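You operate a simulated robot arm through the tools that you are given. There is no shell and no other tool.

The job below is to be done with a simulated robot arm. You get a single attempt, and the scene is never put back.

Task
Crank the stuck lift down to FEED and run a stack two high.
Fine: isolator off while you crank; then switch on, reset and start.

It is judged by the outcome, as a careful person would: the job done as asked, and still so three seconds after it is handed in. It fails if anything else is knocked over, pushed out of place, dropped, spilled or broken.

Robot
A 7-joint arm with a three-finger gripper, fixed in place. Base frame: the origin is at the foot of the arm, x ahead of it, y to its left, z up. Units: m, rad, N and s.
Its first joint turns from -2.897 to 2.897 rad. Payload 2.69 kg.
The TCP is the grasp point between the finger pads, 0.03 m short of the fingertips. In the tool frame z runs along the fingers and y along their closing line. The gripper opens to 0.128 m. The gripper's body begins 0.117 m behind the TCP.
Orientation is that of the tool frame in the base frame, as a unit quaternion [w, x, y, z]. With the fingers straight down and closing along the base's y, the tool's x points along the base's -x, its y along +y and its z along -z.

Tools
- The arm moves only by the tool arm_command. Its argument "rows" is a list of rows, each an object of numbers (a shift or turn left out is 0, a gripper value left out holds the last): "dx", "dy", "dz": the shift along the base's x, y, z in m; "rx", "ry", "rz": the turn, a rotation vector about the base's x, y, z in rad; "claw": the gripper command, from -1 (shut) to 1 (fully open), values between in proportion. In form: [{"dx": .., "dy": .., "dz": .., "rx": .., "ry": .., "rz": .., "claw": ..}, ...]. A call has 1 to 20 rows; each row shifts and turns the commanded pose from where the row before left it. Each row takes 0.2 s and may step no farther than 0.05 m and 0.15 rad from the row before; otherwise, or with a gripper value out of range, the whole call is refused. A pose out of reach is approached as far as the arm can. The call stops where the force on the tool passes 50 N (or 10 N more than at its start, if that is more) or the arm is blocked; 0.2 s more then pass. The fingers move at their own pace and stop on an object; they squeeze with about 32 N. The grip force told is the motor's: it shows also when the fingers shut on nothing. Time passes only in rows, and 0.2 s behind the last, so rows that do not move let the fingers close. The reply holds the time, the measured pose of the TCP, the force on the tool along the base axes, the opening and the grip force, in the units named above and with some noise, with the torque about the TCP (base axes, N m) and any sound that the robot's microphone picked up.
- Cameras (640 x 400 px; columns grow to the right, rows downward): "scene" is fixed at [0.219, 0.6496, 1.3997]; the picture's right is [-0.48, -0.88, 0.00], its down [-0.32, 0.18, -0.93] and it looks along [0.81, -0.45, -0.37] (base axes); focal length 222 px, centre (320, 200). "wrist" rides on the gripper at [0.058, 0.054, -0.131] in the tool frame; the picture's right is [-0.68, 0.74, 0.00], its down [-0.62, -0.57, -0.55] and it looks along [-0.40, -0.37, 0.84] (tool axes); focal length 234 px, centre (320, 200). There is no depth. A picture from a camera that has moved, and an enlarged one, comes with that camera's place and axes in the base frame and with its lens.
- grab_frame(camera): a new picture of that camera. No time passes.
- raise_lower(by): slides the trunk up (or, below 0, down) by that many m; the arm rides with it, the base frame stays. It gives what a move gives, with no picture.
- enlarge(camera, box): a new picture of the part [left, top, right, bottom] of that camera's present view, enlarged. No time passes.
- job_done(): hands the job in; it is judged then, once.

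Nothing tells you positions but the pictures and the camera data. Unless the task says otherwise, let go and move clear before handing in.

The tools are called after "Request:" as a command line: name --argument value ..., lists and objects as JSON in quotes. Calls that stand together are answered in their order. arm_command: Moves the arm, as the interface text tells. Its arguments: {"type":"object","properties":{"rows":{"type":"array","items":{"type":"object","properties":{"dx":{"type":"number"},"dy":{"type":"number"},"dz":{"type":"number"},"rx":{"type":"number"},"ry":{"type":"number"},"rz":{"type":"number"},"claw":{"type":"number"}}}}},"required":["rows"]} The other tools are called the same way: raise_lower (by) slides the trunk up or down; grab_frame (camera) takes a picture; enlarge (camera, box) takes an enlarged picture of a part of a camera's view; job_done () hands the job in.

At the start:

```text
time_s: 0.0
position: [0.6983, 0.0709, 1.4596]
tcp_rot: [0.001, 0.001, 1.0, 0.0]
force: [0.1, -0.6, 0.4]
torque: [0.0, -0.02, 0.0]
finger_gap: 0.1281
gripper_force: 0.1
trunk travel left (down, up): [-0.15, 0.2]
```

scene: 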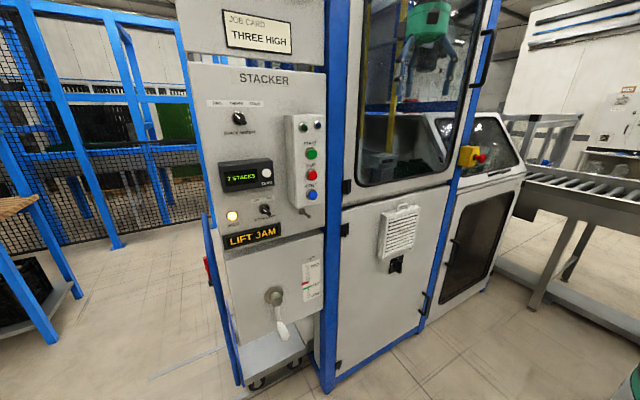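
wrist: 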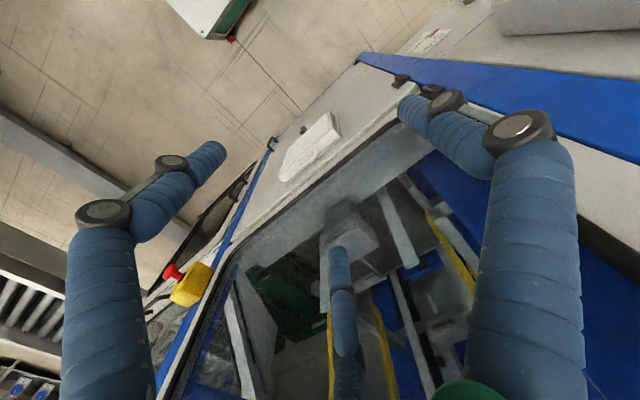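

I see a stacker machine with a control panel, a LIFT JAM display, a crank and a job card that says THREE HIGH, while the task says two high. I'll look closer at the panel before moving.

Request:
enlarge --camera "scene" --box '[190, 80, 340, 174]'

Request:
enlarge --camera "scene" --box '[200, 150, 350, 244]'

Request:
enlarge --camera "scene" --box '[210, 230, 360, 324]'

Request:
enlarge --camera "scene" --box '[340, 0, 560, 300]'

Request:
enlarge --camera "scene" --box '[280, 105, 335, 220]'

```text
4.26 times, centred on (265, 127) of scene
camera zoom: at [0.219, 0.6496, 1.3997], right [-0.48, -0.88, 0.0], down [-0.32, 0.18, -0.93], along [0.81, -0.45, -0.37], focal length 944 px, centre (554, 511)
```

zoom: 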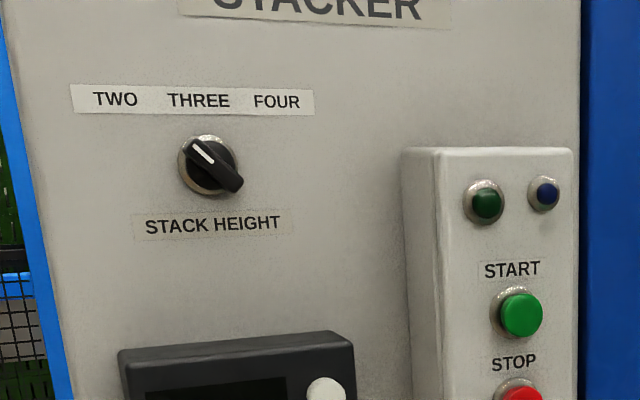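

```text
4.26 times, centred on (275, 197) of scene
camera zoom: at [0.219, 0.6496, 1.3997], right [-0.48, -0.88, 0.0], down [-0.32, 0.18, -0.93], along [0.81, -0.45, -0.37], focal length 944 px, centre (512, 213)
```

zoom: 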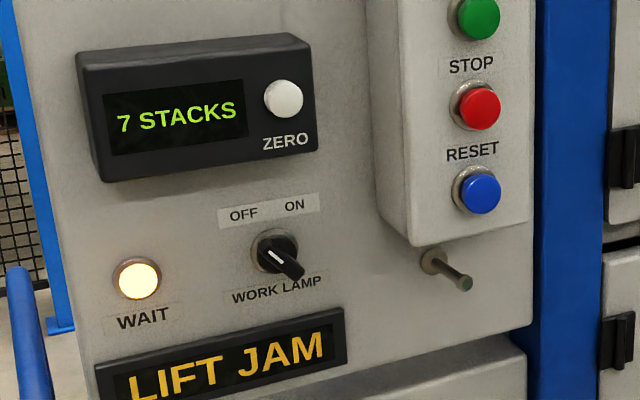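

```text
4.26 times, centred on (285, 277) of scene
camera zoom: at [0.219, 0.6496, 1.3997], right [-0.48, -0.88, 0.0], down [-0.32, 0.18, -0.93], along [0.81, -0.45, -0.37], focal length 944 px, centre (469, -128)
```

zoom: 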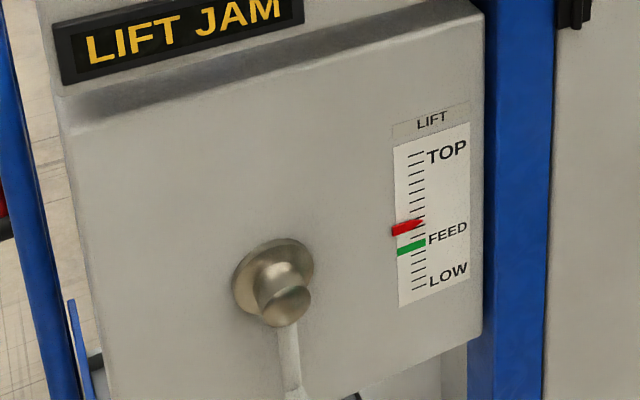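

```text
1.33 times, centred on (450, 150) of scene
camera zoom: at [0.219, 0.6496, 1.3997], right [-0.48, -0.88, 0.0], down [-0.32, 0.18, -0.93], along [0.81, -0.45, -0.37], focal length 296 px, centre (147, 267)
```

zoom: 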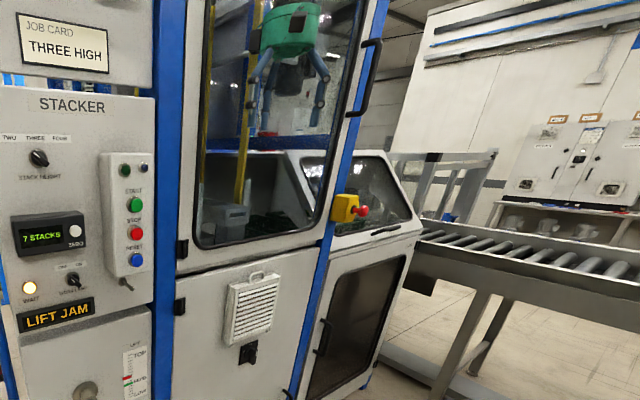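

```text
3.48 times, centred on (308, 162) of scene
camera zoom: at [0.219, 0.6496, 1.3997], right [-0.48, -0.88, 0.0], down [-0.32, 0.18, -0.93], along [0.81, -0.45, -0.37], focal length 772 px, centre (364, 330)
```

zoom: 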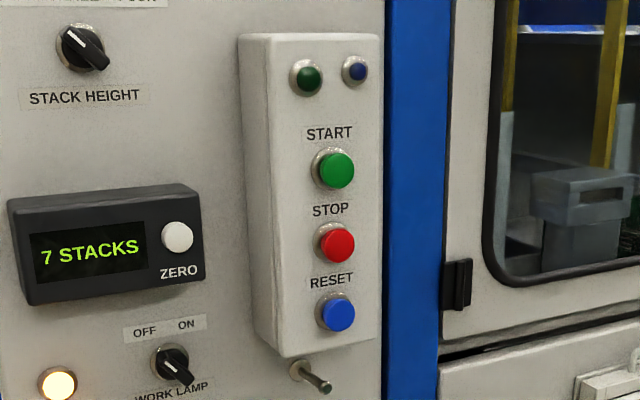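

The stack height knob's white mark appears to point up-left at TWO, but I want to confirm that. I still have to find the isolator, so I'm looking at the candidates: the red item on the left side, the black item under the grille, and the toggle.

Request:
enlarge --camera "scene" --box '[180, 230, 260, 330]'

Request:
enlarge --camera "scene" --box '[370, 195, 440, 285]'

Request:
enlarge --camera "scene" --box '[440, 130, 520, 190]'

Request:
enlarge --camera "scene" --box '[210, 270, 340, 400]'

Request:
enlarge --camera "scene" --box '[205, 95, 275, 140]'

Request:
enlarge --camera "scene" --box '[345, 0, 505, 190]'

```text
4.00 times, centred on (220, 280) of scene
camera zoom: at [0.219, 0.6496, 1.3997], right [-0.48, -0.88, 0.0], down [-0.32, 0.18, -0.93], along [0.81, -0.45, -0.37], focal length 887 px, centre (720, -120)
```

zoom: 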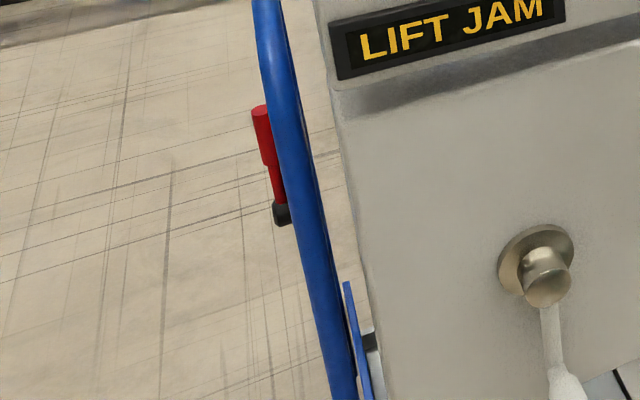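

```text
4.44 times, centred on (405, 240) of scene
camera zoom: at [0.219, 0.6496, 1.3997], right [-0.48, -0.88, 0.0], down [-0.32, 0.18, -0.93], along [0.81, -0.45, -0.37], focal length 986 px, centre (-58, 22)
```

zoom: 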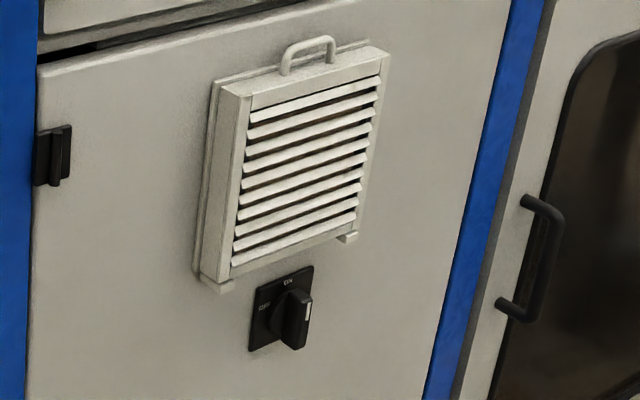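

```text
6.67 times, centred on (480, 160) of scene
camera zoom: at [0.219, 0.6496, 1.3997], right [-0.48, -0.88, 0.0], down [-0.32, 0.18, -0.93], along [0.81, -0.45, -0.37], focal length 1479 px, centre (-747, 467)
```

zoom: 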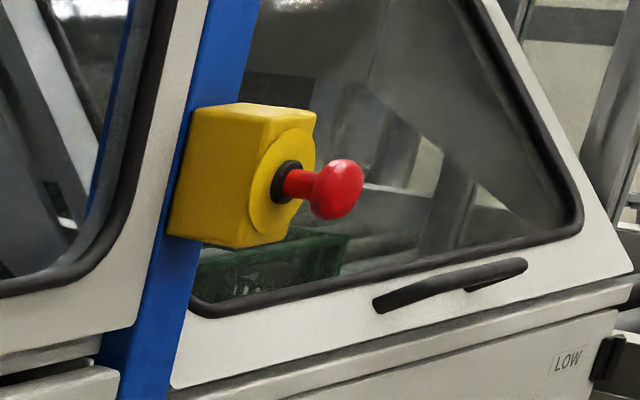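

```text
3.08 times, centred on (275, 335) of scene
camera zoom: at [0.219, 0.6496, 1.3997], right [-0.48, -0.88, 0.0], down [-0.32, 0.18, -0.93], along [0.81, -0.45, -0.37], focal length 682 px, centre (458, -215)
```

zoom: 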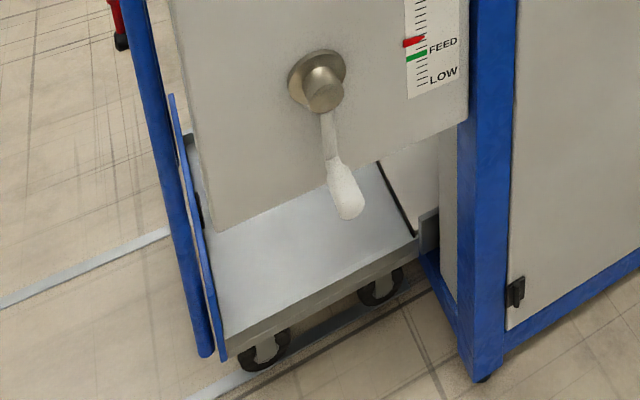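

```text
8.89 times, centred on (240, 118) of scene
camera zoom: at [0.219, 0.6496, 1.3997], right [-0.48, -0.88, 0.0], down [-0.32, 0.18, -0.93], along [0.81, -0.45, -0.37], focal length 1972 px, centre (1031, 933)
```

zoom: 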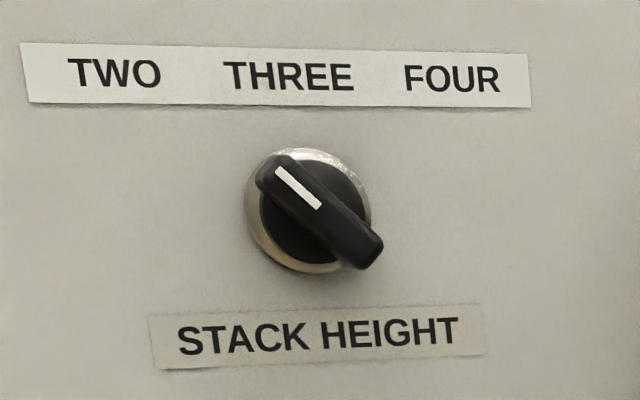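

```text
2.11 times, centred on (425, 95) of scene
camera zoom: at [0.219, 0.6496, 1.3997], right [-0.48, -0.88, 0.0], down [-0.32, 0.18, -0.93], along [0.81, -0.45, -0.37], focal length 467 px, centre (99, 421)
```

zoom: 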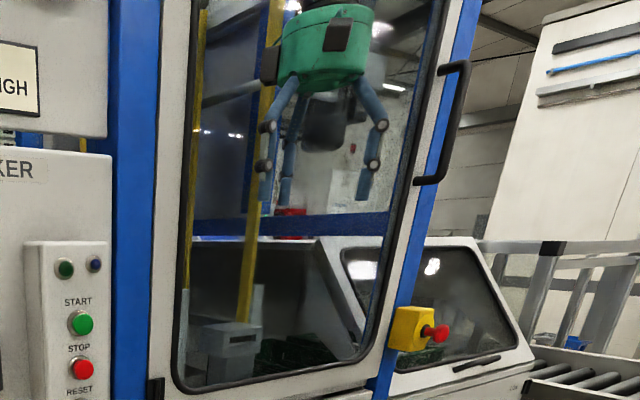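

The isolator looks like the black rotary switch under the grille, at about (0.81, -0.11, 0.71). By triangulation the front panels are at x≈0.8, with the crank near (0.75, 0.51, 0.7–0.84). Next I back off and tilt the tool to point at the machine.

Request:
arm_command --rows '[{"dx": -0.03, "dz": -0.02, "ry": -0.14}, {"dx": -0.03, "dz": -0.02, "ry": -0.14}, {"dx": -0.03, "dz": -0.02, "ry": -0.14}, {"dx": -0.03, "dz": -0.02, "ry": -0.14}, {"dx": -0.03, "dz": -0.02, "ry": -0.14}, {"dx": -0.03, "dz": -0.02, "ry": -0.14}, {"dx": -0.02, "dz": -0.02, "ry": -0.14}, {"dz": -0.02, "ry": -0.14}, {"dz": -0.02, "ry": -0.14}, {"dz": -0.02, "ry": -0.14}, {"dz": -0.02, "ry": -0.14}, {"ry": -0.03}]'

Request:
grab_frame --camera "wrist"

Request:
grab_frame --camera "scene"

```text
time_s: 2.6
position: [0.5011, 0.0619, 1.2457]
tcp_rot: [0.682, 0.008, 0.731, -0.012]
force: [0.4, 0.5, 1.2]
torque: [-0.02, -0.01, -0.03]
finger_gap: 0.128
gripper_force: 0.1
out of reach, approached as far as the arm can: row 9, 10
trunk travel left (down, up): [-0.15, 0.2]
```

```text
taken
camera wrist: at [0.3682, 0.1181, 1.197], right [0.07, 0.74, 0.67], down [-0.52, -0.55, 0.66], along [0.85, -0.39, 0.35], focal length 234 px, centre (320, 200)
```

wrist: 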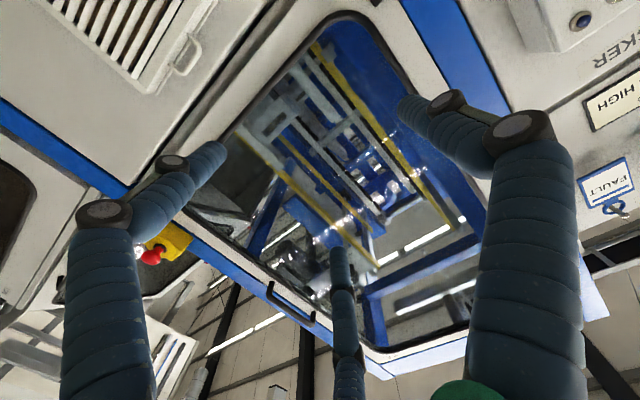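

```text
taken
```

scene: 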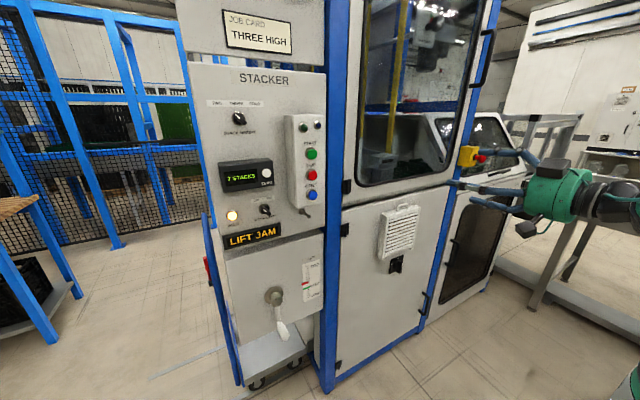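

The tool now points at the machine. There's a "FAULT" card above the job card, so I'm reading it.

Request:
enlarge --camera "wrist" --box '[560, 60, 640, 230]'

Request:
enlarge --camera "wrist" --box '[0, 0, 240, 150]'

```text
2.35 times, centred on (600, 145) of wrist
camera zoom: at [0.3682, 0.1181, 1.197], right [0.07, 0.74, 0.67], down [-0.52, -0.55, 0.66], along [0.85, -0.39, 0.35], focal length 551 px, centre (-339, 329)
```

zoom: 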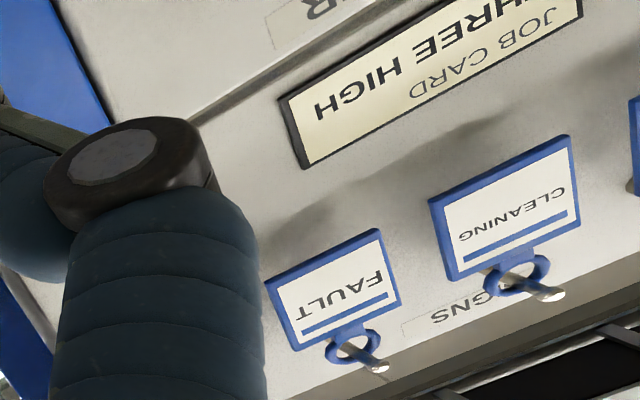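

```text
2.67 times, centred on (120, 75) of wrist
camera zoom: at [0.3682, 0.1181, 1.197], right [0.07, 0.74, 0.67], down [-0.52, -0.55, 0.66], along [0.85, -0.39, 0.35], focal length 624 px, centre (853, 533)
```

zoom: 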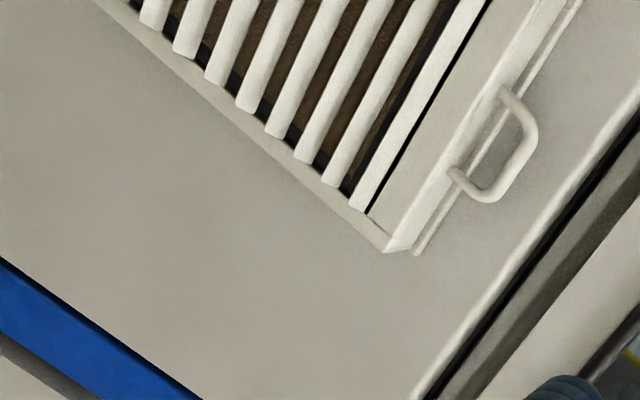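

The signs (FAULT, CLEANING) are just hanging on hooks. I'm moving down in front of the isolator to inspect it.

Request:
arm_command --rows '[{"dz": -0.045, "dy": -0.015}, {"dz": -0.045, "dy": -0.015}, {"dz": -0.045, "dy": -0.015}, {"dz": -0.045, "dy": -0.015}, {"dz": -0.045, "dy": -0.015}, {"dz": -0.045, "dy": -0.015}, {"dz": -0.045, "dy": -0.015}, {"dz": -0.045, "dy": -0.015}, {"dz": -0.045, "dy": -0.015}, {"dz": -0.045, "dy": -0.015}]'

Request:
grab_frame --camera "wrist"

Request:
grab_frame --camera "scene"

```text
time_s: 3.9
position: [0.5076, 0.0306, 1.192]
tcp_rot: [0.745, 0.022, 0.666, 0.002]
force: [0.0, 1.2, -0.8]
torque: [0.0, 0.02, -0.02]
finger_gap: 0.1279
gripper_force: 0.0
out of reach, approached as far as the arm can: row 3, 4, 5, 6
trunk travel left (down, up): [-0.15, 0.2]
stopped in row 6: the arm was blocked; the commanded pose is now the measured one
```

```text
taken
camera wrist: at [0.3855, 0.089, 1.1217], right [-0.05, 0.71, 0.7], down [-0.63, -0.57, 0.53], along [0.77, -0.41, 0.48], focal length 234 px, centre (320, 200)
```

wrist: 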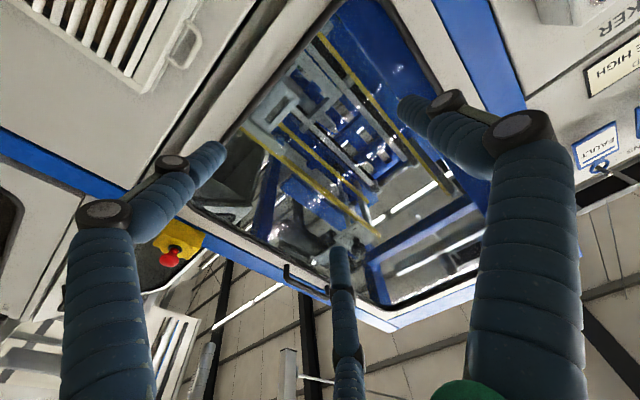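

```text
taken
```

scene: 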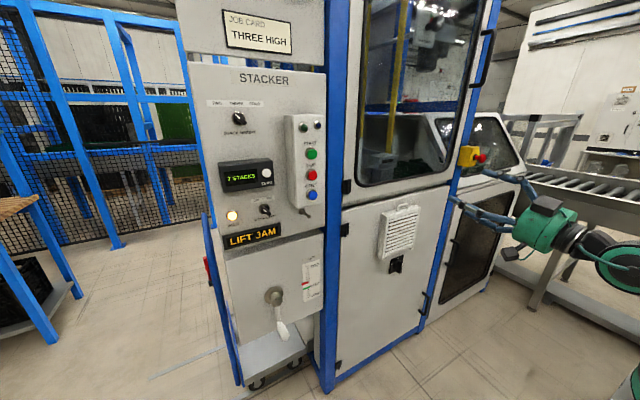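

That pose hit a joint limit because the wrist is too folded near x=0.5. I'll lower the trunk, move forward a bit and level the tool.

Request:
raise_lower --by -0.15

Request:
arm_command --rows '[{"dx": 0.03, "ry": 0.03}, {"dx": 0.03, "ry": 0.03}, {"dx": 0.03, "ry": 0.03}, {"dx": 0.03, "ry": 0.02}, {"dx": 0.02}, {"dz": -0.04, "dy": -0.02}, {"dz": -0.04, "dy": -0.02}, {"dz": -0.04, "dy": -0.02}, {"dz": -0.04, "dy": -0.02}]'

Request:
grab_frame --camera "wrist"

Request:
grab_frame --camera "scene"

```text
time_s: 5.6
position: [0.5076, 0.0304, 1.0415]
tcp_rot: [0.745, 0.023, 0.667, 0.0]
force: [0.1, 0.3, -0.3]
torque: [0.02, -0.06, 0.01]
finger_gap: 0.1282
gripper_force: 0.0
trunk travel left (down, up): [0.0, 0.35]
```

```text
time_s: 7.6
position: [0.6345, 0.0531, 0.9319]
tcp_rot: [0.702, 0.011, 0.712, -0.025]
force: [-1.0, 0.0, 1.2]
torque: [0.01, 0.09, 0.05]
finger_gap: 0.128
gripper_force: 0.0
out of reach, approached as far as the arm can: row 2, 4, 5, 6, 7, 8, 9
trunk travel left (down, up): [0.0, 0.35]
```

```text
taken
camera wrist: at [0.5059, 0.1123, 0.8746], right [0.05, 0.75, 0.66], down [-0.57, -0.53, 0.63], along [0.82, -0.41, 0.4], focal length 234 px, centre (320, 200)
```

wrist: 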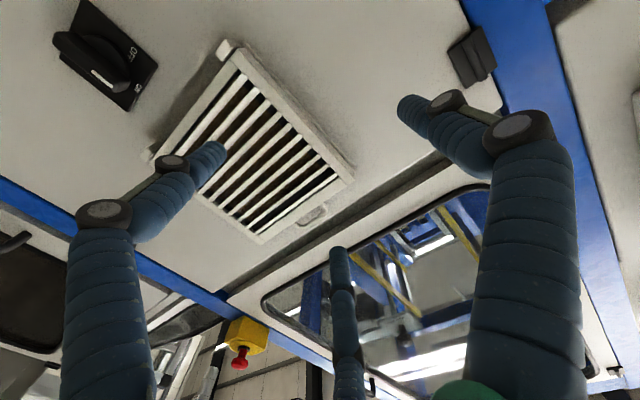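

```text
taken
```

scene: 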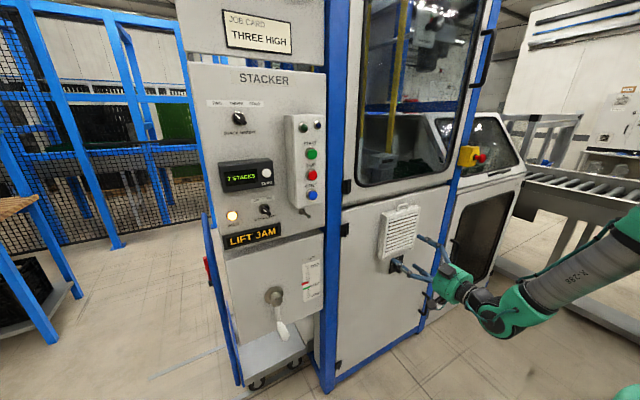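

Request:
enlarge --camera "wrist" --box '[40, 0, 200, 110]'

Request:
enlarge --camera "scene" --box '[370, 180, 640, 360]'

```text
3.64 times, centred on (120, 55) of wrist
camera zoom: at [0.5059, 0.1123, 0.8746], right [0.05, 0.75, 0.66], down [-0.57, -0.53, 0.63], along [0.82, -0.41, 0.4], focal length 852 px, centre (1047, 727)
```

zoom: 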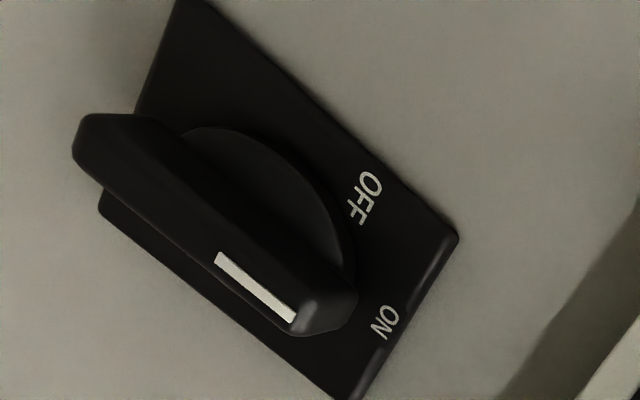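

```text
2.22 times, centred on (505, 270) of scene
camera zoom: at [0.219, 0.6496, 1.3997], right [-0.48, -0.88, 0.0], down [-0.32, 0.18, -0.93], along [0.81, -0.45, -0.37], focal length 493 px, centre (-91, 44)
```

zoom: 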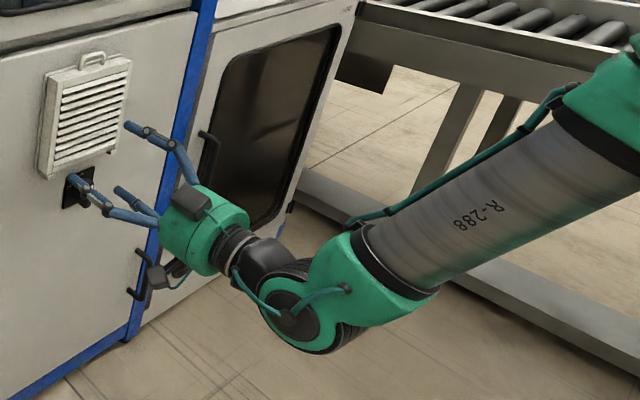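

The isolator is at ON (handle vertical), with OFF 90° anticlockwise. I place its handle at about (0.793, -0.103, 0.713) and the plate at x≈0.813. The arm is struggling with this pose, so I'll see whether it converges when it goes forward.

Request:
arm_command --rows '[{"dx": 0.02}, {"dx": 0.02}, {"dx": 0.02}, {}, {}]'

```text
time_s: 8.8
position: [0.6966, 0.0594, 0.928]
tcp_rot: [0.701, 0.016, 0.712, -0.027]
force: [0.8, 0.8, 0.1]
torque: [0.0, -0.02, 0.04]
finger_gap: 0.128
gripper_force: 0.1
out of reach, approached as far as the arm can: row 3
trunk travel left (down, up): [0.0, 0.35]
```

Request:
arm_command --rows '[{"rx": 0.15}, {"rx": 0.15}, {"rx": 0.15}, {}]'

Request:
arm_command --rows '[{"rx": -0.15}, {"rx": -0.15}, {"rx": -0.15}, {"rx": -0.15}, {"rx": -0.15}, {"rx": -0.15}, {}]'

Request:
grab_frame --camera "scene"

```text
time_s: 9.8
position: [0.6964, 0.1144, 0.9818]
tcp_rot: [0.679, 0.122, 0.723, 0.034]
force: [-0.5, 0.0, 0.2]
torque: [0.01, 0.01, -0.03]
finger_gap: 0.128
gripper_force: 0.0
out of reach, approached as far as the arm can: row 1, 2, 3
trunk travel left (down, up): [0.0, 0.35]
```

```text
time_s: 11.4
position: [0.6955, 0.1129, 0.9816]
tcp_rot: [0.669, -0.19, 0.669, -0.263]
force: [0.0, 0.3, 0.7]
torque: [-0.02, 0.02, -0.02]
finger_gap: 0.1281
gripper_force: 0.1
trunk travel left (down, up): [0.0, 0.35]
```

```text
taken
```

scene: 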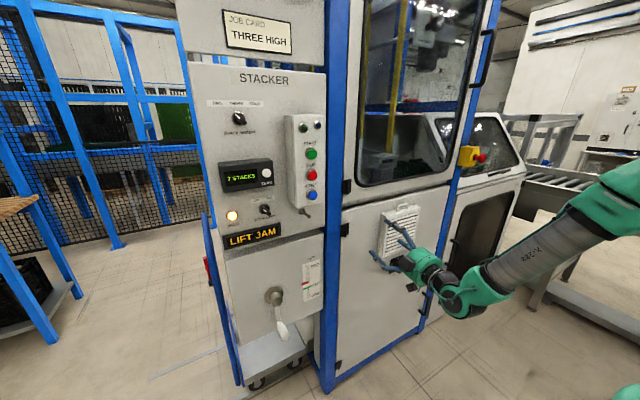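

Rolling the tool negative about x frees the arm, so the last joint's limit was the problem. I'll roll further that way (towards 180°), then go down.

Request:
arm_command --rows '[{"rx": -0.15}, {"rx": -0.15}, {"rx": -0.15}, {"rx": -0.15}, {"rx": -0.15}, {"rx": -0.15}, {"rx": -0.15}, {"rx": -0.15}, {"rx": -0.15}, {"rx": -0.15}, {"rx": -0.15}, {"rx": -0.15}, {"rx": -0.15}, {"rx": -0.15}, {"rx": -0.15}, {"rx": -0.15}, {"rx": -0.1}, {}]'

Request:
grab_frame --camera "wrist"

Request:
grab_frame --camera "scene"

```text
time_s: 15.2
position: [0.6391, 0.143, 0.9492]
tcp_rot: [-0.044, 0.693, 0.016, 0.719]
force: [-0.2, 0.7, 0.5]
torque: [0.01, 0.02, 0.01]
finger_gap: 0.128
gripper_force: 0.1
out of reach, approached as far as the arm can: row 10, 11, 12, 13, 14, 15, 16
trunk travel left (down, up): [0.0, 0.35]
```

```text
taken
camera wrist: at [0.5113, 0.0753, 1.0019], right [0.09, -0.71, -0.7], down [-0.57, 0.54, -0.61], along [0.81, 0.46, -0.36], focal length 234 px, centre (320, 200)
```

wrist: 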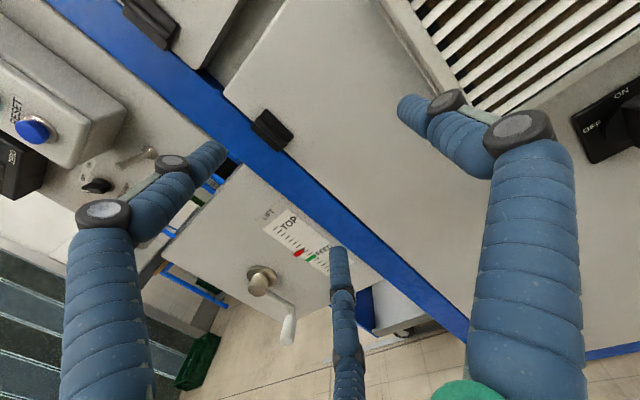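

```text
taken
```

scene: 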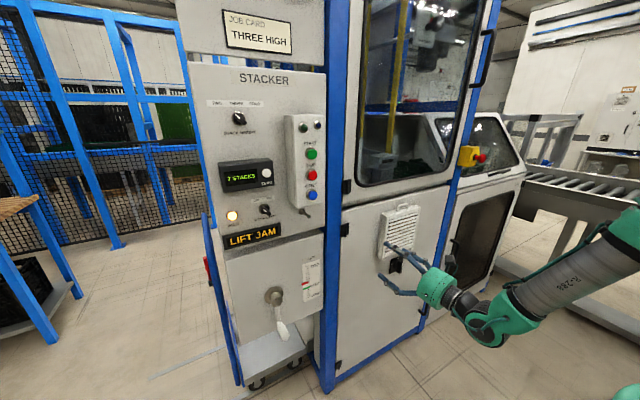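

Rolled 180°, I get a good view of the panel and crank from above. Next I test downward motion towards the isolator from here.

Request:
arm_command --rows '[{"dy": -0.03, "dz": -0.02}, {"dy": -0.03, "dz": -0.02}, {"dy": -0.03, "dz": -0.03}, {"dy": -0.03, "dz": -0.03}, {"dy": -0.03, "dz": -0.03}, {"dy": -0.03, "dz": -0.03}, {}]'

Request:
grab_frame --camera "wrist"

Request:
grab_frame --camera "scene"

```text
time_s: 16.8
position: [0.5917, 0.123, 0.7973]
tcp_rot: [-0.04, 0.692, 0.01, 0.721]
force: [0.8, -0.6, -0.4]
torque: [-0.02, 0.0, 0.0]
finger_gap: 0.1283
gripper_force: 0.0
out of reach, approached as far as the arm can: row 1, 2, 3, 4, 5, 6
trunk travel left (down, up): [0.0, 0.35]
```

```text
taken
camera wrist: at [0.4618, 0.0576, 0.8492], right [0.08, -0.71, -0.7], down [-0.56, 0.55, -0.61], along [0.82, 0.45, -0.35], focal length 234 px, centre (320, 200)
```

wrist: 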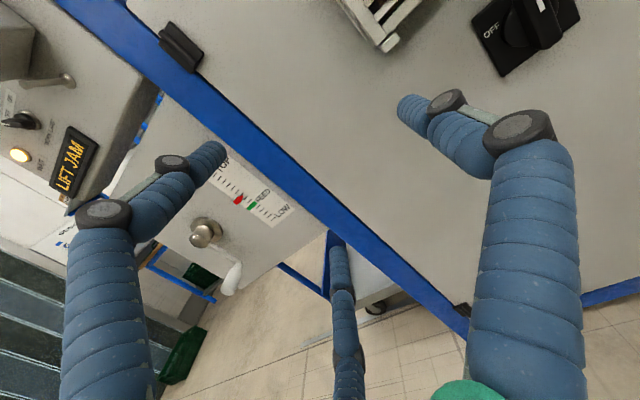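

```text
taken
```

scene: 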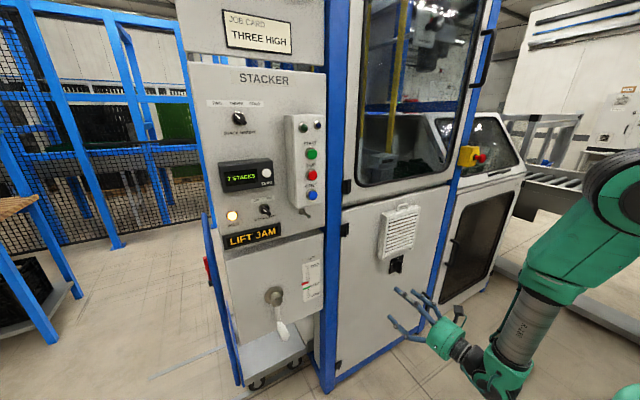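

The arm reaches low now, but near y<0.1 it can't point exactly along +x and needs a slight yaw to the right. I'll yaw about -0.4 rad, close the fingers, and push the isolator handle round with the fingertips.

Request:
arm_command --rows '[{"dy": -0.03, "rz": -0.06, "claw": -1}, {"dy": -0.03, "rz": -0.06}, {"dy": -0.03, "rz": -0.06}, {"dy": -0.03, "rz": -0.06}, {"dy": -0.03, "rz": -0.06}, {"dy": -0.03, "rz": -0.05}, {}]'

Request:
grab_frame --camera "wrist"

Request:
grab_frame --camera "scene"

```text
time_s: 18.4
position: [0.5896, -0.0578, 0.7981]
tcp_rot: [0.079, 0.685, -0.103, 0.717]
force: [0.4, -0.3, -0.2]
torque: [0.01, -0.01, 0.0]
finger_gap: 0.0022
gripper_force: 31.3
trunk travel left (down, up): [0.0, 0.35]
```

```text
taken
camera wrist: at [0.4459, -0.0785, 0.8515], right [-0.15, -0.69, -0.7], down [-0.36, 0.7, -0.61], along [0.92, 0.16, -0.36], focal length 234 px, centre (320, 200)
```

wrist: 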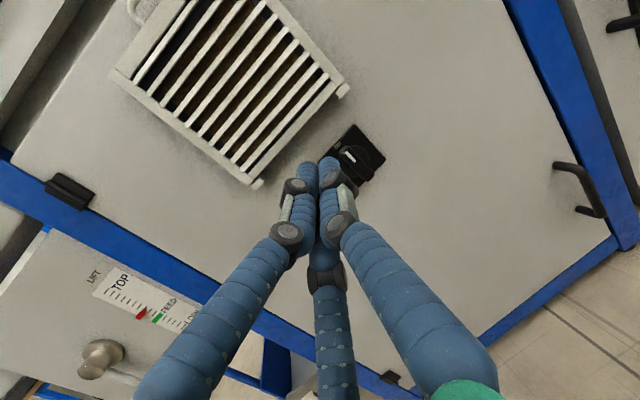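

```text
taken
```

scene: 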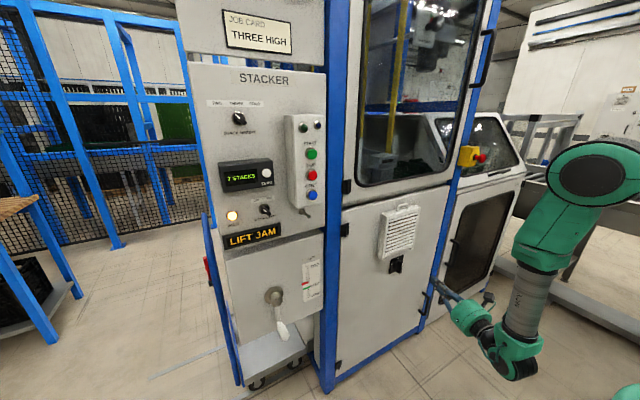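

Request:
enlarge --camera "wrist" --box '[290, 110, 410, 190]'

Request:
enlarge --camera "wrist" --box '[60, 250, 240, 400]'

```text
5.00 times, centred on (350, 150) of wrist
camera zoom: at [0.4459, -0.0785, 0.8515], right [-0.15, -0.69, -0.7], down [-0.36, 0.7, -0.61], along [0.92, 0.16, -0.36], focal length 1171 px, centre (170, 450)
```

zoom: 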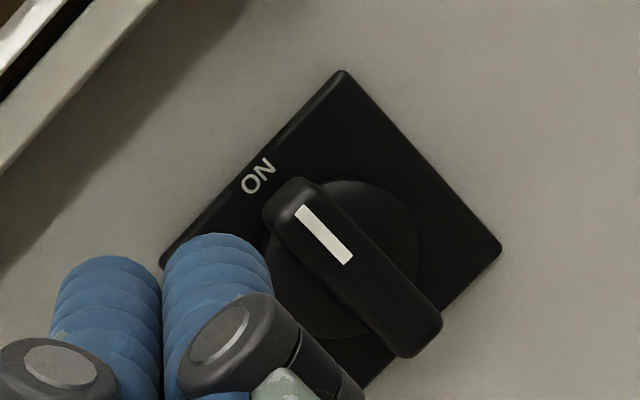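

```text
2.67 times, centred on (150, 325) of wrist
camera zoom: at [0.4459, -0.0785, 0.8515], right [-0.15, -0.69, -0.7], down [-0.36, 0.7, -0.61], along [0.92, 0.16, -0.36], focal length 624 px, centre (773, -133)
```

zoom: 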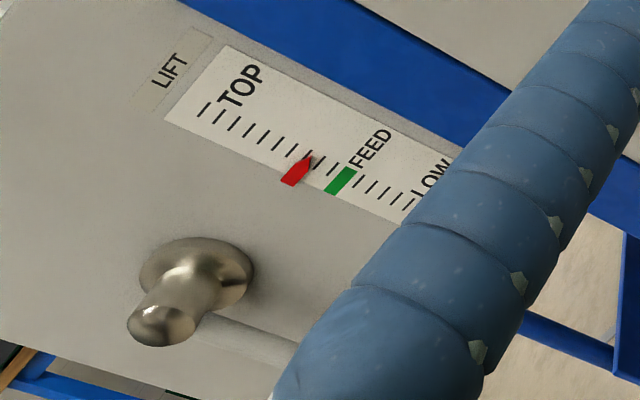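

The plate is confirmed at x=0.813, centred at y=-0.0995, z=0.715. The handle spans about 0.07 m vertically and its front is at x≈0.794. I'm moving the closed fingertips to the right of the handle's top end.

Request:
arm_command --rows '[{"dx": 0.03, "dy": -0.015, "dz": -0.015}, {"dx": 0.03, "dy": -0.015, "dz": -0.015}, {"dx": 0.03, "dy": -0.015, "dz": -0.015}, {"dx": 0.03, "dy": -0.018, "dz": -0.01}, {"dx": 0.02}, {}]'

Request:
grab_frame --camera "wrist"

Request:
enlarge --camera "scene" --box '[360, 200, 520, 300]'

```text
time_s: 20.0
position: [0.7138, -0.078, 0.8118]
tcp_rot: [0.077, 0.651, -0.109, 0.747]
force: [-2.1, -0.3, 1.8]
torque: [0.01, 0.17, 0.06]
finger_gap: 0.0019
gripper_force: 31.4
out of reach, approached as far as the arm can: row 1, 2, 3, 4
trunk travel left (down, up): [0.0, 0.35]
stopped in row 6: the arm was blocked; the commanded pose is now the measured one
```

```text
taken
camera wrist: at [0.567, -0.0963, 0.8504], right [-0.1, -0.69, -0.72], down [-0.29, 0.71, -0.64], along [0.95, 0.15, -0.27], focal length 234 px, centre (320, 200)
```

wrist: 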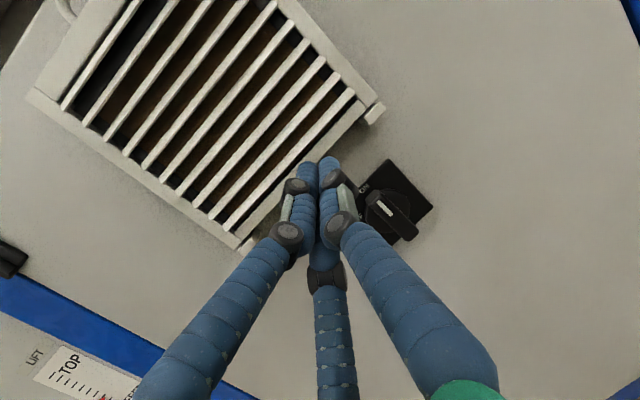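

```text
4.00 times, centred on (440, 250) of scene
camera zoom: at [0.219, 0.6496, 1.3997], right [-0.48, -0.88, 0.0], down [-0.32, 0.18, -0.93], along [0.81, -0.45, -0.37], focal length 887 px, centre (-160, 0)
```

zoom: 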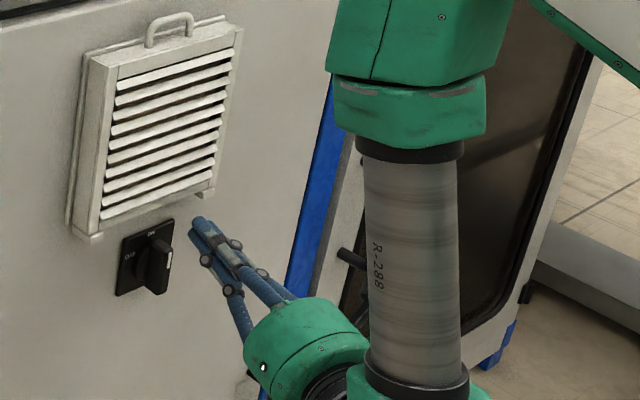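

The arm stalled against its joint limits in free space, with no contact. More yaw to the right should free it, so I back off a little, yaw and level the tool, and try again.

Request:
arm_command --rows '[{"dx": -0.02, "rz": -0.06, "ry": 0.03}, {"dx": -0.02, "rz": -0.06, "ry": 0.03}, {"dx": -0.01, "rz": -0.06, "ry": 0.03}, {"rz": -0.06, "ry": 0.03}, {"dz": -0.02}, {"dz": -0.02}, {"dz": -0.02}, {"dz": -0.015}, {}]'

```text
time_s: 22.0
position: [0.6665, -0.0779, 0.7336]
tcp_rot: [0.173, 0.679, -0.181, 0.69]
force: [0.2, 1.2, 0.2]
torque: [0.0, -0.01, 0.0]
finger_gap: 0.0018
gripper_force: 31.4
trunk travel left (down, up): [0.0, 0.35]
```

Request:
arm_command --rows '[{"dx": 0.02, "dy": -0.02, "dz": 0.005}, {"dx": 0.02, "dy": -0.02, "dz": 0.004}, {"dx": 0.02}, {"dx": 0.015}, {}]'

Request:
enlarge --camera "wrist" --box '[240, 100, 440, 225]'

Request:
enlarge --camera "scene" --box '[360, 200, 520, 300]'

```text
time_s: 23.2
position: [0.743, -0.1184, 0.7424]
tcp_rot: [0.173, 0.679, -0.181, 0.69]
force: [-0.2, 0.1, -0.1]
torque: [-0.01, -0.02, -0.02]
finger_gap: 0.0021
gripper_force: 31.0
trunk travel left (down, up): [0.0, 0.35]
```

```text
3.20 times, centred on (340, 162) of wrist
camera zoom: at [0.6006, -0.1032, 0.7995], right [-0.34, -0.64, -0.69], down [-0.19, 0.77, -0.61], along [0.92, -0.08, -0.39], focal length 749 px, centre (256, 320)
```

zoom: 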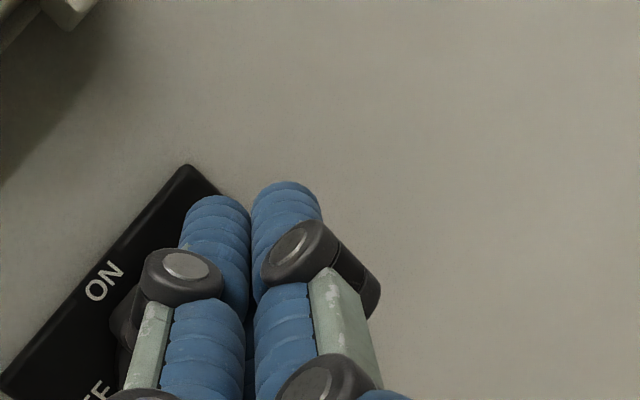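

```text
4.00 times, centred on (440, 250) of scene
camera zoom: at [0.219, 0.6496, 1.3997], right [-0.48, -0.88, 0.0], down [-0.32, 0.18, -0.93], along [0.81, -0.45, -0.37], focal length 887 px, centre (-160, 0)
```

zoom: 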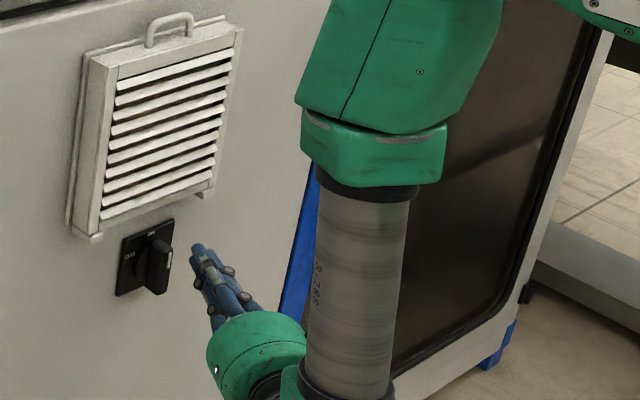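

The tip is lined up beside the handle. I shift slightly right for clearance and then advance to just short of the plate.

Request:
arm_command --rows '[{"dy": -0.008}, {"dx": 0.012}, {"dx": 0.01}, {"dx": 0.006}, {}]'

Request:
enlarge --camera "scene" --box '[370, 230, 440, 274]'

Request:
enlarge --camera "wrist" --box '[240, 100, 440, 225]'

```text
time_s: 24.4
position: [0.7689, -0.1259, 0.7418]
tcp_rot: [0.174, 0.678, -0.182, 0.69]
force: [0.0, 0.3, 0.4]
torque: [0.0, 0.0, 0.03]
finger_gap: 0.002
gripper_force: 31.7
trunk travel left (down, up): [0.0, 0.35]
```

```text
9.09 times, centred on (405, 252) of scene
camera zoom: at [0.219, 0.6496, 1.3997], right [-0.48, -0.88, 0.0], down [-0.32, 0.18, -0.93], along [0.81, -0.45, -0.37], focal length 2016 px, centre (-453, -273)
```

zoom: 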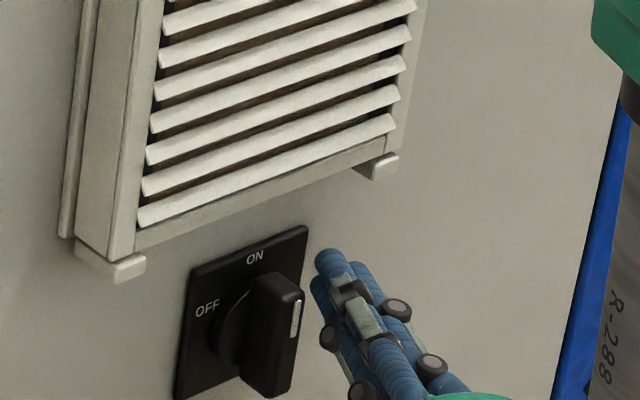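

```text
3.20 times, centred on (340, 162) of wrist
camera zoom: at [0.6274, -0.1112, 0.7991], right [-0.34, -0.64, -0.69], down [-0.19, 0.77, -0.61], along [0.92, -0.08, -0.39], focal length 749 px, centre (256, 320)
```

zoom: 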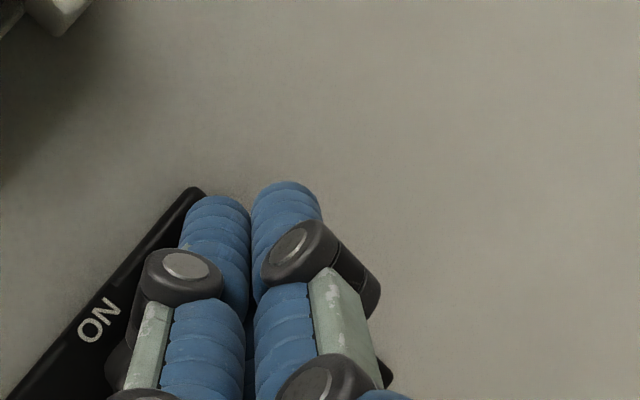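

Request:
arm_command --rows '[{"dx": 0.003}, {"dy": 0.0087, "dz": 0.001}, {"dy": 0.0087, "dz": 0.001}, {"dy": 0.0069, "dz": 0.004}, {"dy": 0.0078, "dz": 0.0022}, {}]'

Request:
enlarge --camera "scene" --box '[370, 230, 440, 274]'

```text
time_s: 25.8
position: [0.7721, -0.0937, 0.753]
tcp_rot: [0.172, 0.679, -0.181, 0.691]
force: [-0.4, 0.2, 0.8]
torque: [0.0, 0.02, 0.0]
finger_gap: 0.0019
gripper_force: 31.0
trunk travel left (down, up): [0.0, 0.35]
```

```text
9.09 times, centred on (405, 252) of scene
camera zoom: at [0.219, 0.6496, 1.3997], right [-0.48, -0.88, 0.0], down [-0.32, 0.18, -0.93], along [0.81, -0.45, -0.37], focal length 2016 px, centre (-453, -273)
```

zoom: 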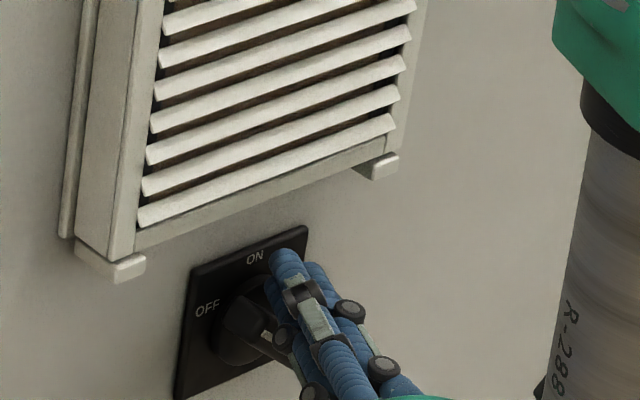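

The handle is turning towards OFF with almost no force. I continue the arc.

Request:
arm_command --rows '[{"dy": 0.009}, {"dy": 0.0086, "dz": -0.0026}, {"dy": 0.0079, "dz": -0.0057}, {"dy": 0.0058, "dz": -0.0086}, {}]'

Request:
enlarge --camera "scene" --box '[370, 230, 440, 274]'

Request:
enlarge --camera "wrist" --box '[240, 100, 440, 225]'

```text
time_s: 27.0
position: [0.773, -0.0619, 0.7355]
tcp_rot: [0.172, 0.677, -0.181, 0.693]
force: [0.7, -3.3, 18.7]
torque: [-0.2, -0.47, -0.23]
finger_gap: 0.002
gripper_force: 32.0
trunk travel left (down, up): [0.0, 0.35]
```

```text
9.09 times, centred on (405, 252) of scene
camera zoom: at [0.219, 0.6496, 1.3997], right [-0.48, -0.88, 0.0], down [-0.32, 0.18, -0.93], along [0.81, -0.45, -0.37], focal length 2016 px, centre (-453, -273)
```

zoom: 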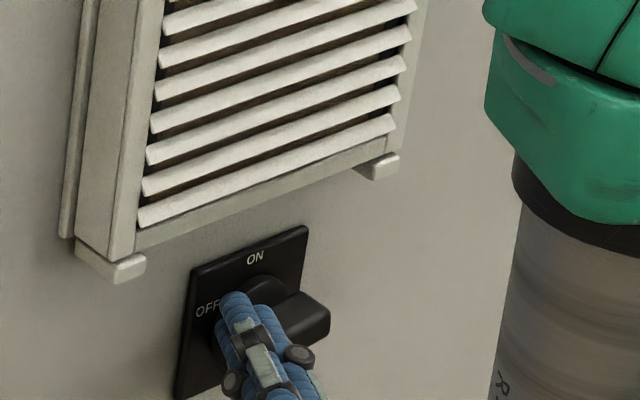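

```text
3.20 times, centred on (340, 162) of wrist
camera zoom: at [0.6301, -0.0463, 0.7926], right [-0.34, -0.64, -0.69], down [-0.19, 0.77, -0.61], along [0.92, -0.08, -0.38], focal length 749 px, centre (256, 320)
```

zoom: 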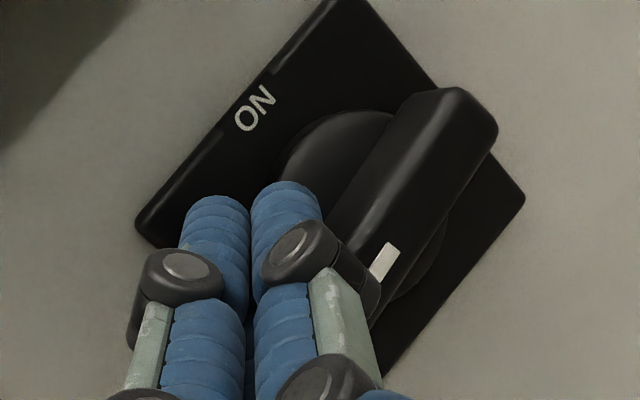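

The handle is now horizontal at OFF, against its stop (about 19 N). I back off and verify.

Request:
arm_command --rows '[{"dz": 0.006}, {"dx": -0.03, "dz": 0.002}, {"dx": -0.04}, {"dx": -0.04}, {"dx": -0.03}, {}]'

Request:
grab_frame --camera "scene"

Request:
enlarge --camera "scene" --box '[370, 230, 440, 274]'

Request:
enlarge --camera "scene" --box '[200, 150, 350, 244]'

```text
time_s: 28.4
position: [0.6302, -0.0605, 0.7428]
tcp_rot: [0.173, 0.679, -0.182, 0.69]
force: [-0.8, 0.0, -0.2]
torque: [-0.02, -0.02, 0.02]
finger_gap: 0.0023
gripper_force: 31.2
trunk travel left (down, up): [0.0, 0.35]
```

```text
taken
```

scene: 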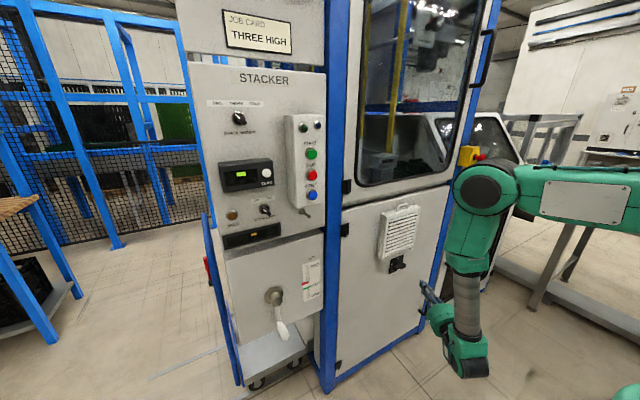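

```text
9.09 times, centred on (405, 252) of scene
camera zoom: at [0.219, 0.6496, 1.3997], right [-0.48, -0.88, 0.0], down [-0.32, 0.18, -0.93], along [0.81, -0.45, -0.37], focal length 2016 px, centre (-453, -273)
```

zoom: 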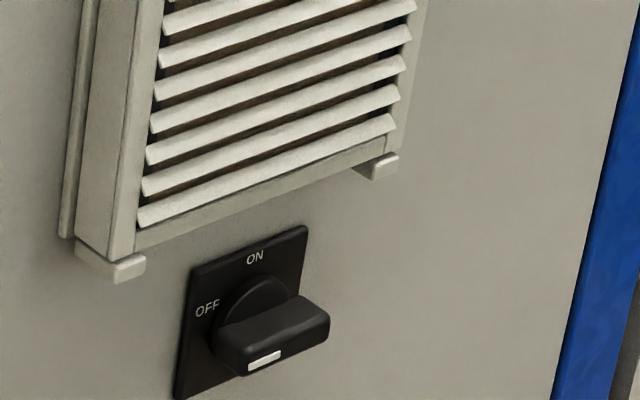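

```text
4.26 times, centred on (275, 197) of scene
camera zoom: at [0.219, 0.6496, 1.3997], right [-0.48, -0.88, 0.0], down [-0.32, 0.18, -0.93], along [0.81, -0.45, -0.37], focal length 944 px, centre (512, 213)
```

zoom: 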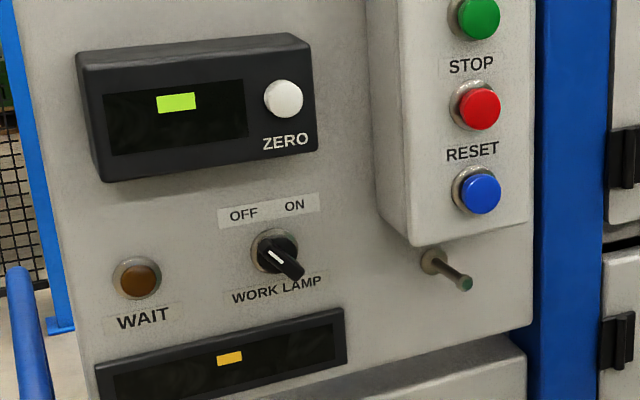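

Isolator is OFF and the displays have gone dark. I place the crank hub at about (0.806, 0.496, 0.79) and the handle tip at about (0.733, 0.503, 0.69). I'm swinging over in front of it with the tool yawed back to straight ahead.

Request:
arm_command --rows '[{"dx": -0.02, "dy": 0.04, "rz": 0.042}, {"dx": -0.02, "dy": 0.04, "rz": 0.042}, {"dx": -0.01, "dy": 0.04, "rz": 0.042}, {"dy": 0.04, "rz": 0.042}, {"dy": 0.04, "rz": 0.042}, {"dy": 0.04, "rz": 0.042}, {"dy": 0.04, "rz": 0.042}, {"dy": 0.04, "rz": 0.042}, {"dy": 0.04, "rz": 0.042}, {"dy": 0.04, "rz": 0.042}, {"dy": 0.04, "rz": 0.042}, {"dy": 0.04, "rz": 0.042}, {"dy": 0.04}, {}]'

Request:
grab_frame --camera "wrist"

Request:
grab_frame --camera "scene"

```text
time_s: 31.4
position: [0.5826, 0.4579, 0.7415]
tcp_rot: [-0.006, 0.703, -0.006, 0.712]
force: [0.3, -0.6, 0.2]
torque: [0.04, -0.01, 0.01]
finger_gap: 0.002
gripper_force: 31.4
trunk travel left (down, up): [0.0, 0.35]
```

```text
taken
camera wrist: at [0.4507, 0.4029, 0.7987], right [0.01, -0.72, -0.69], down [-0.54, 0.58, -0.61], along [0.84, 0.38, -0.39], focal length 234 px, centre (320, 200)
```

wrist: 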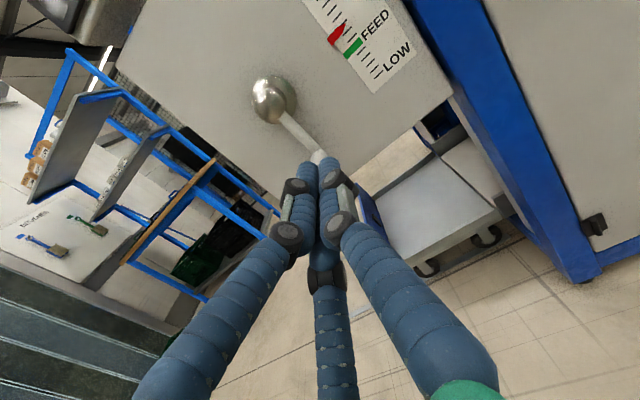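

```text
taken
```

scene: 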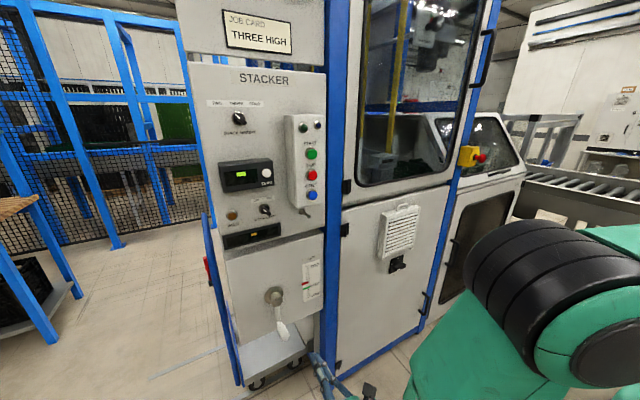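

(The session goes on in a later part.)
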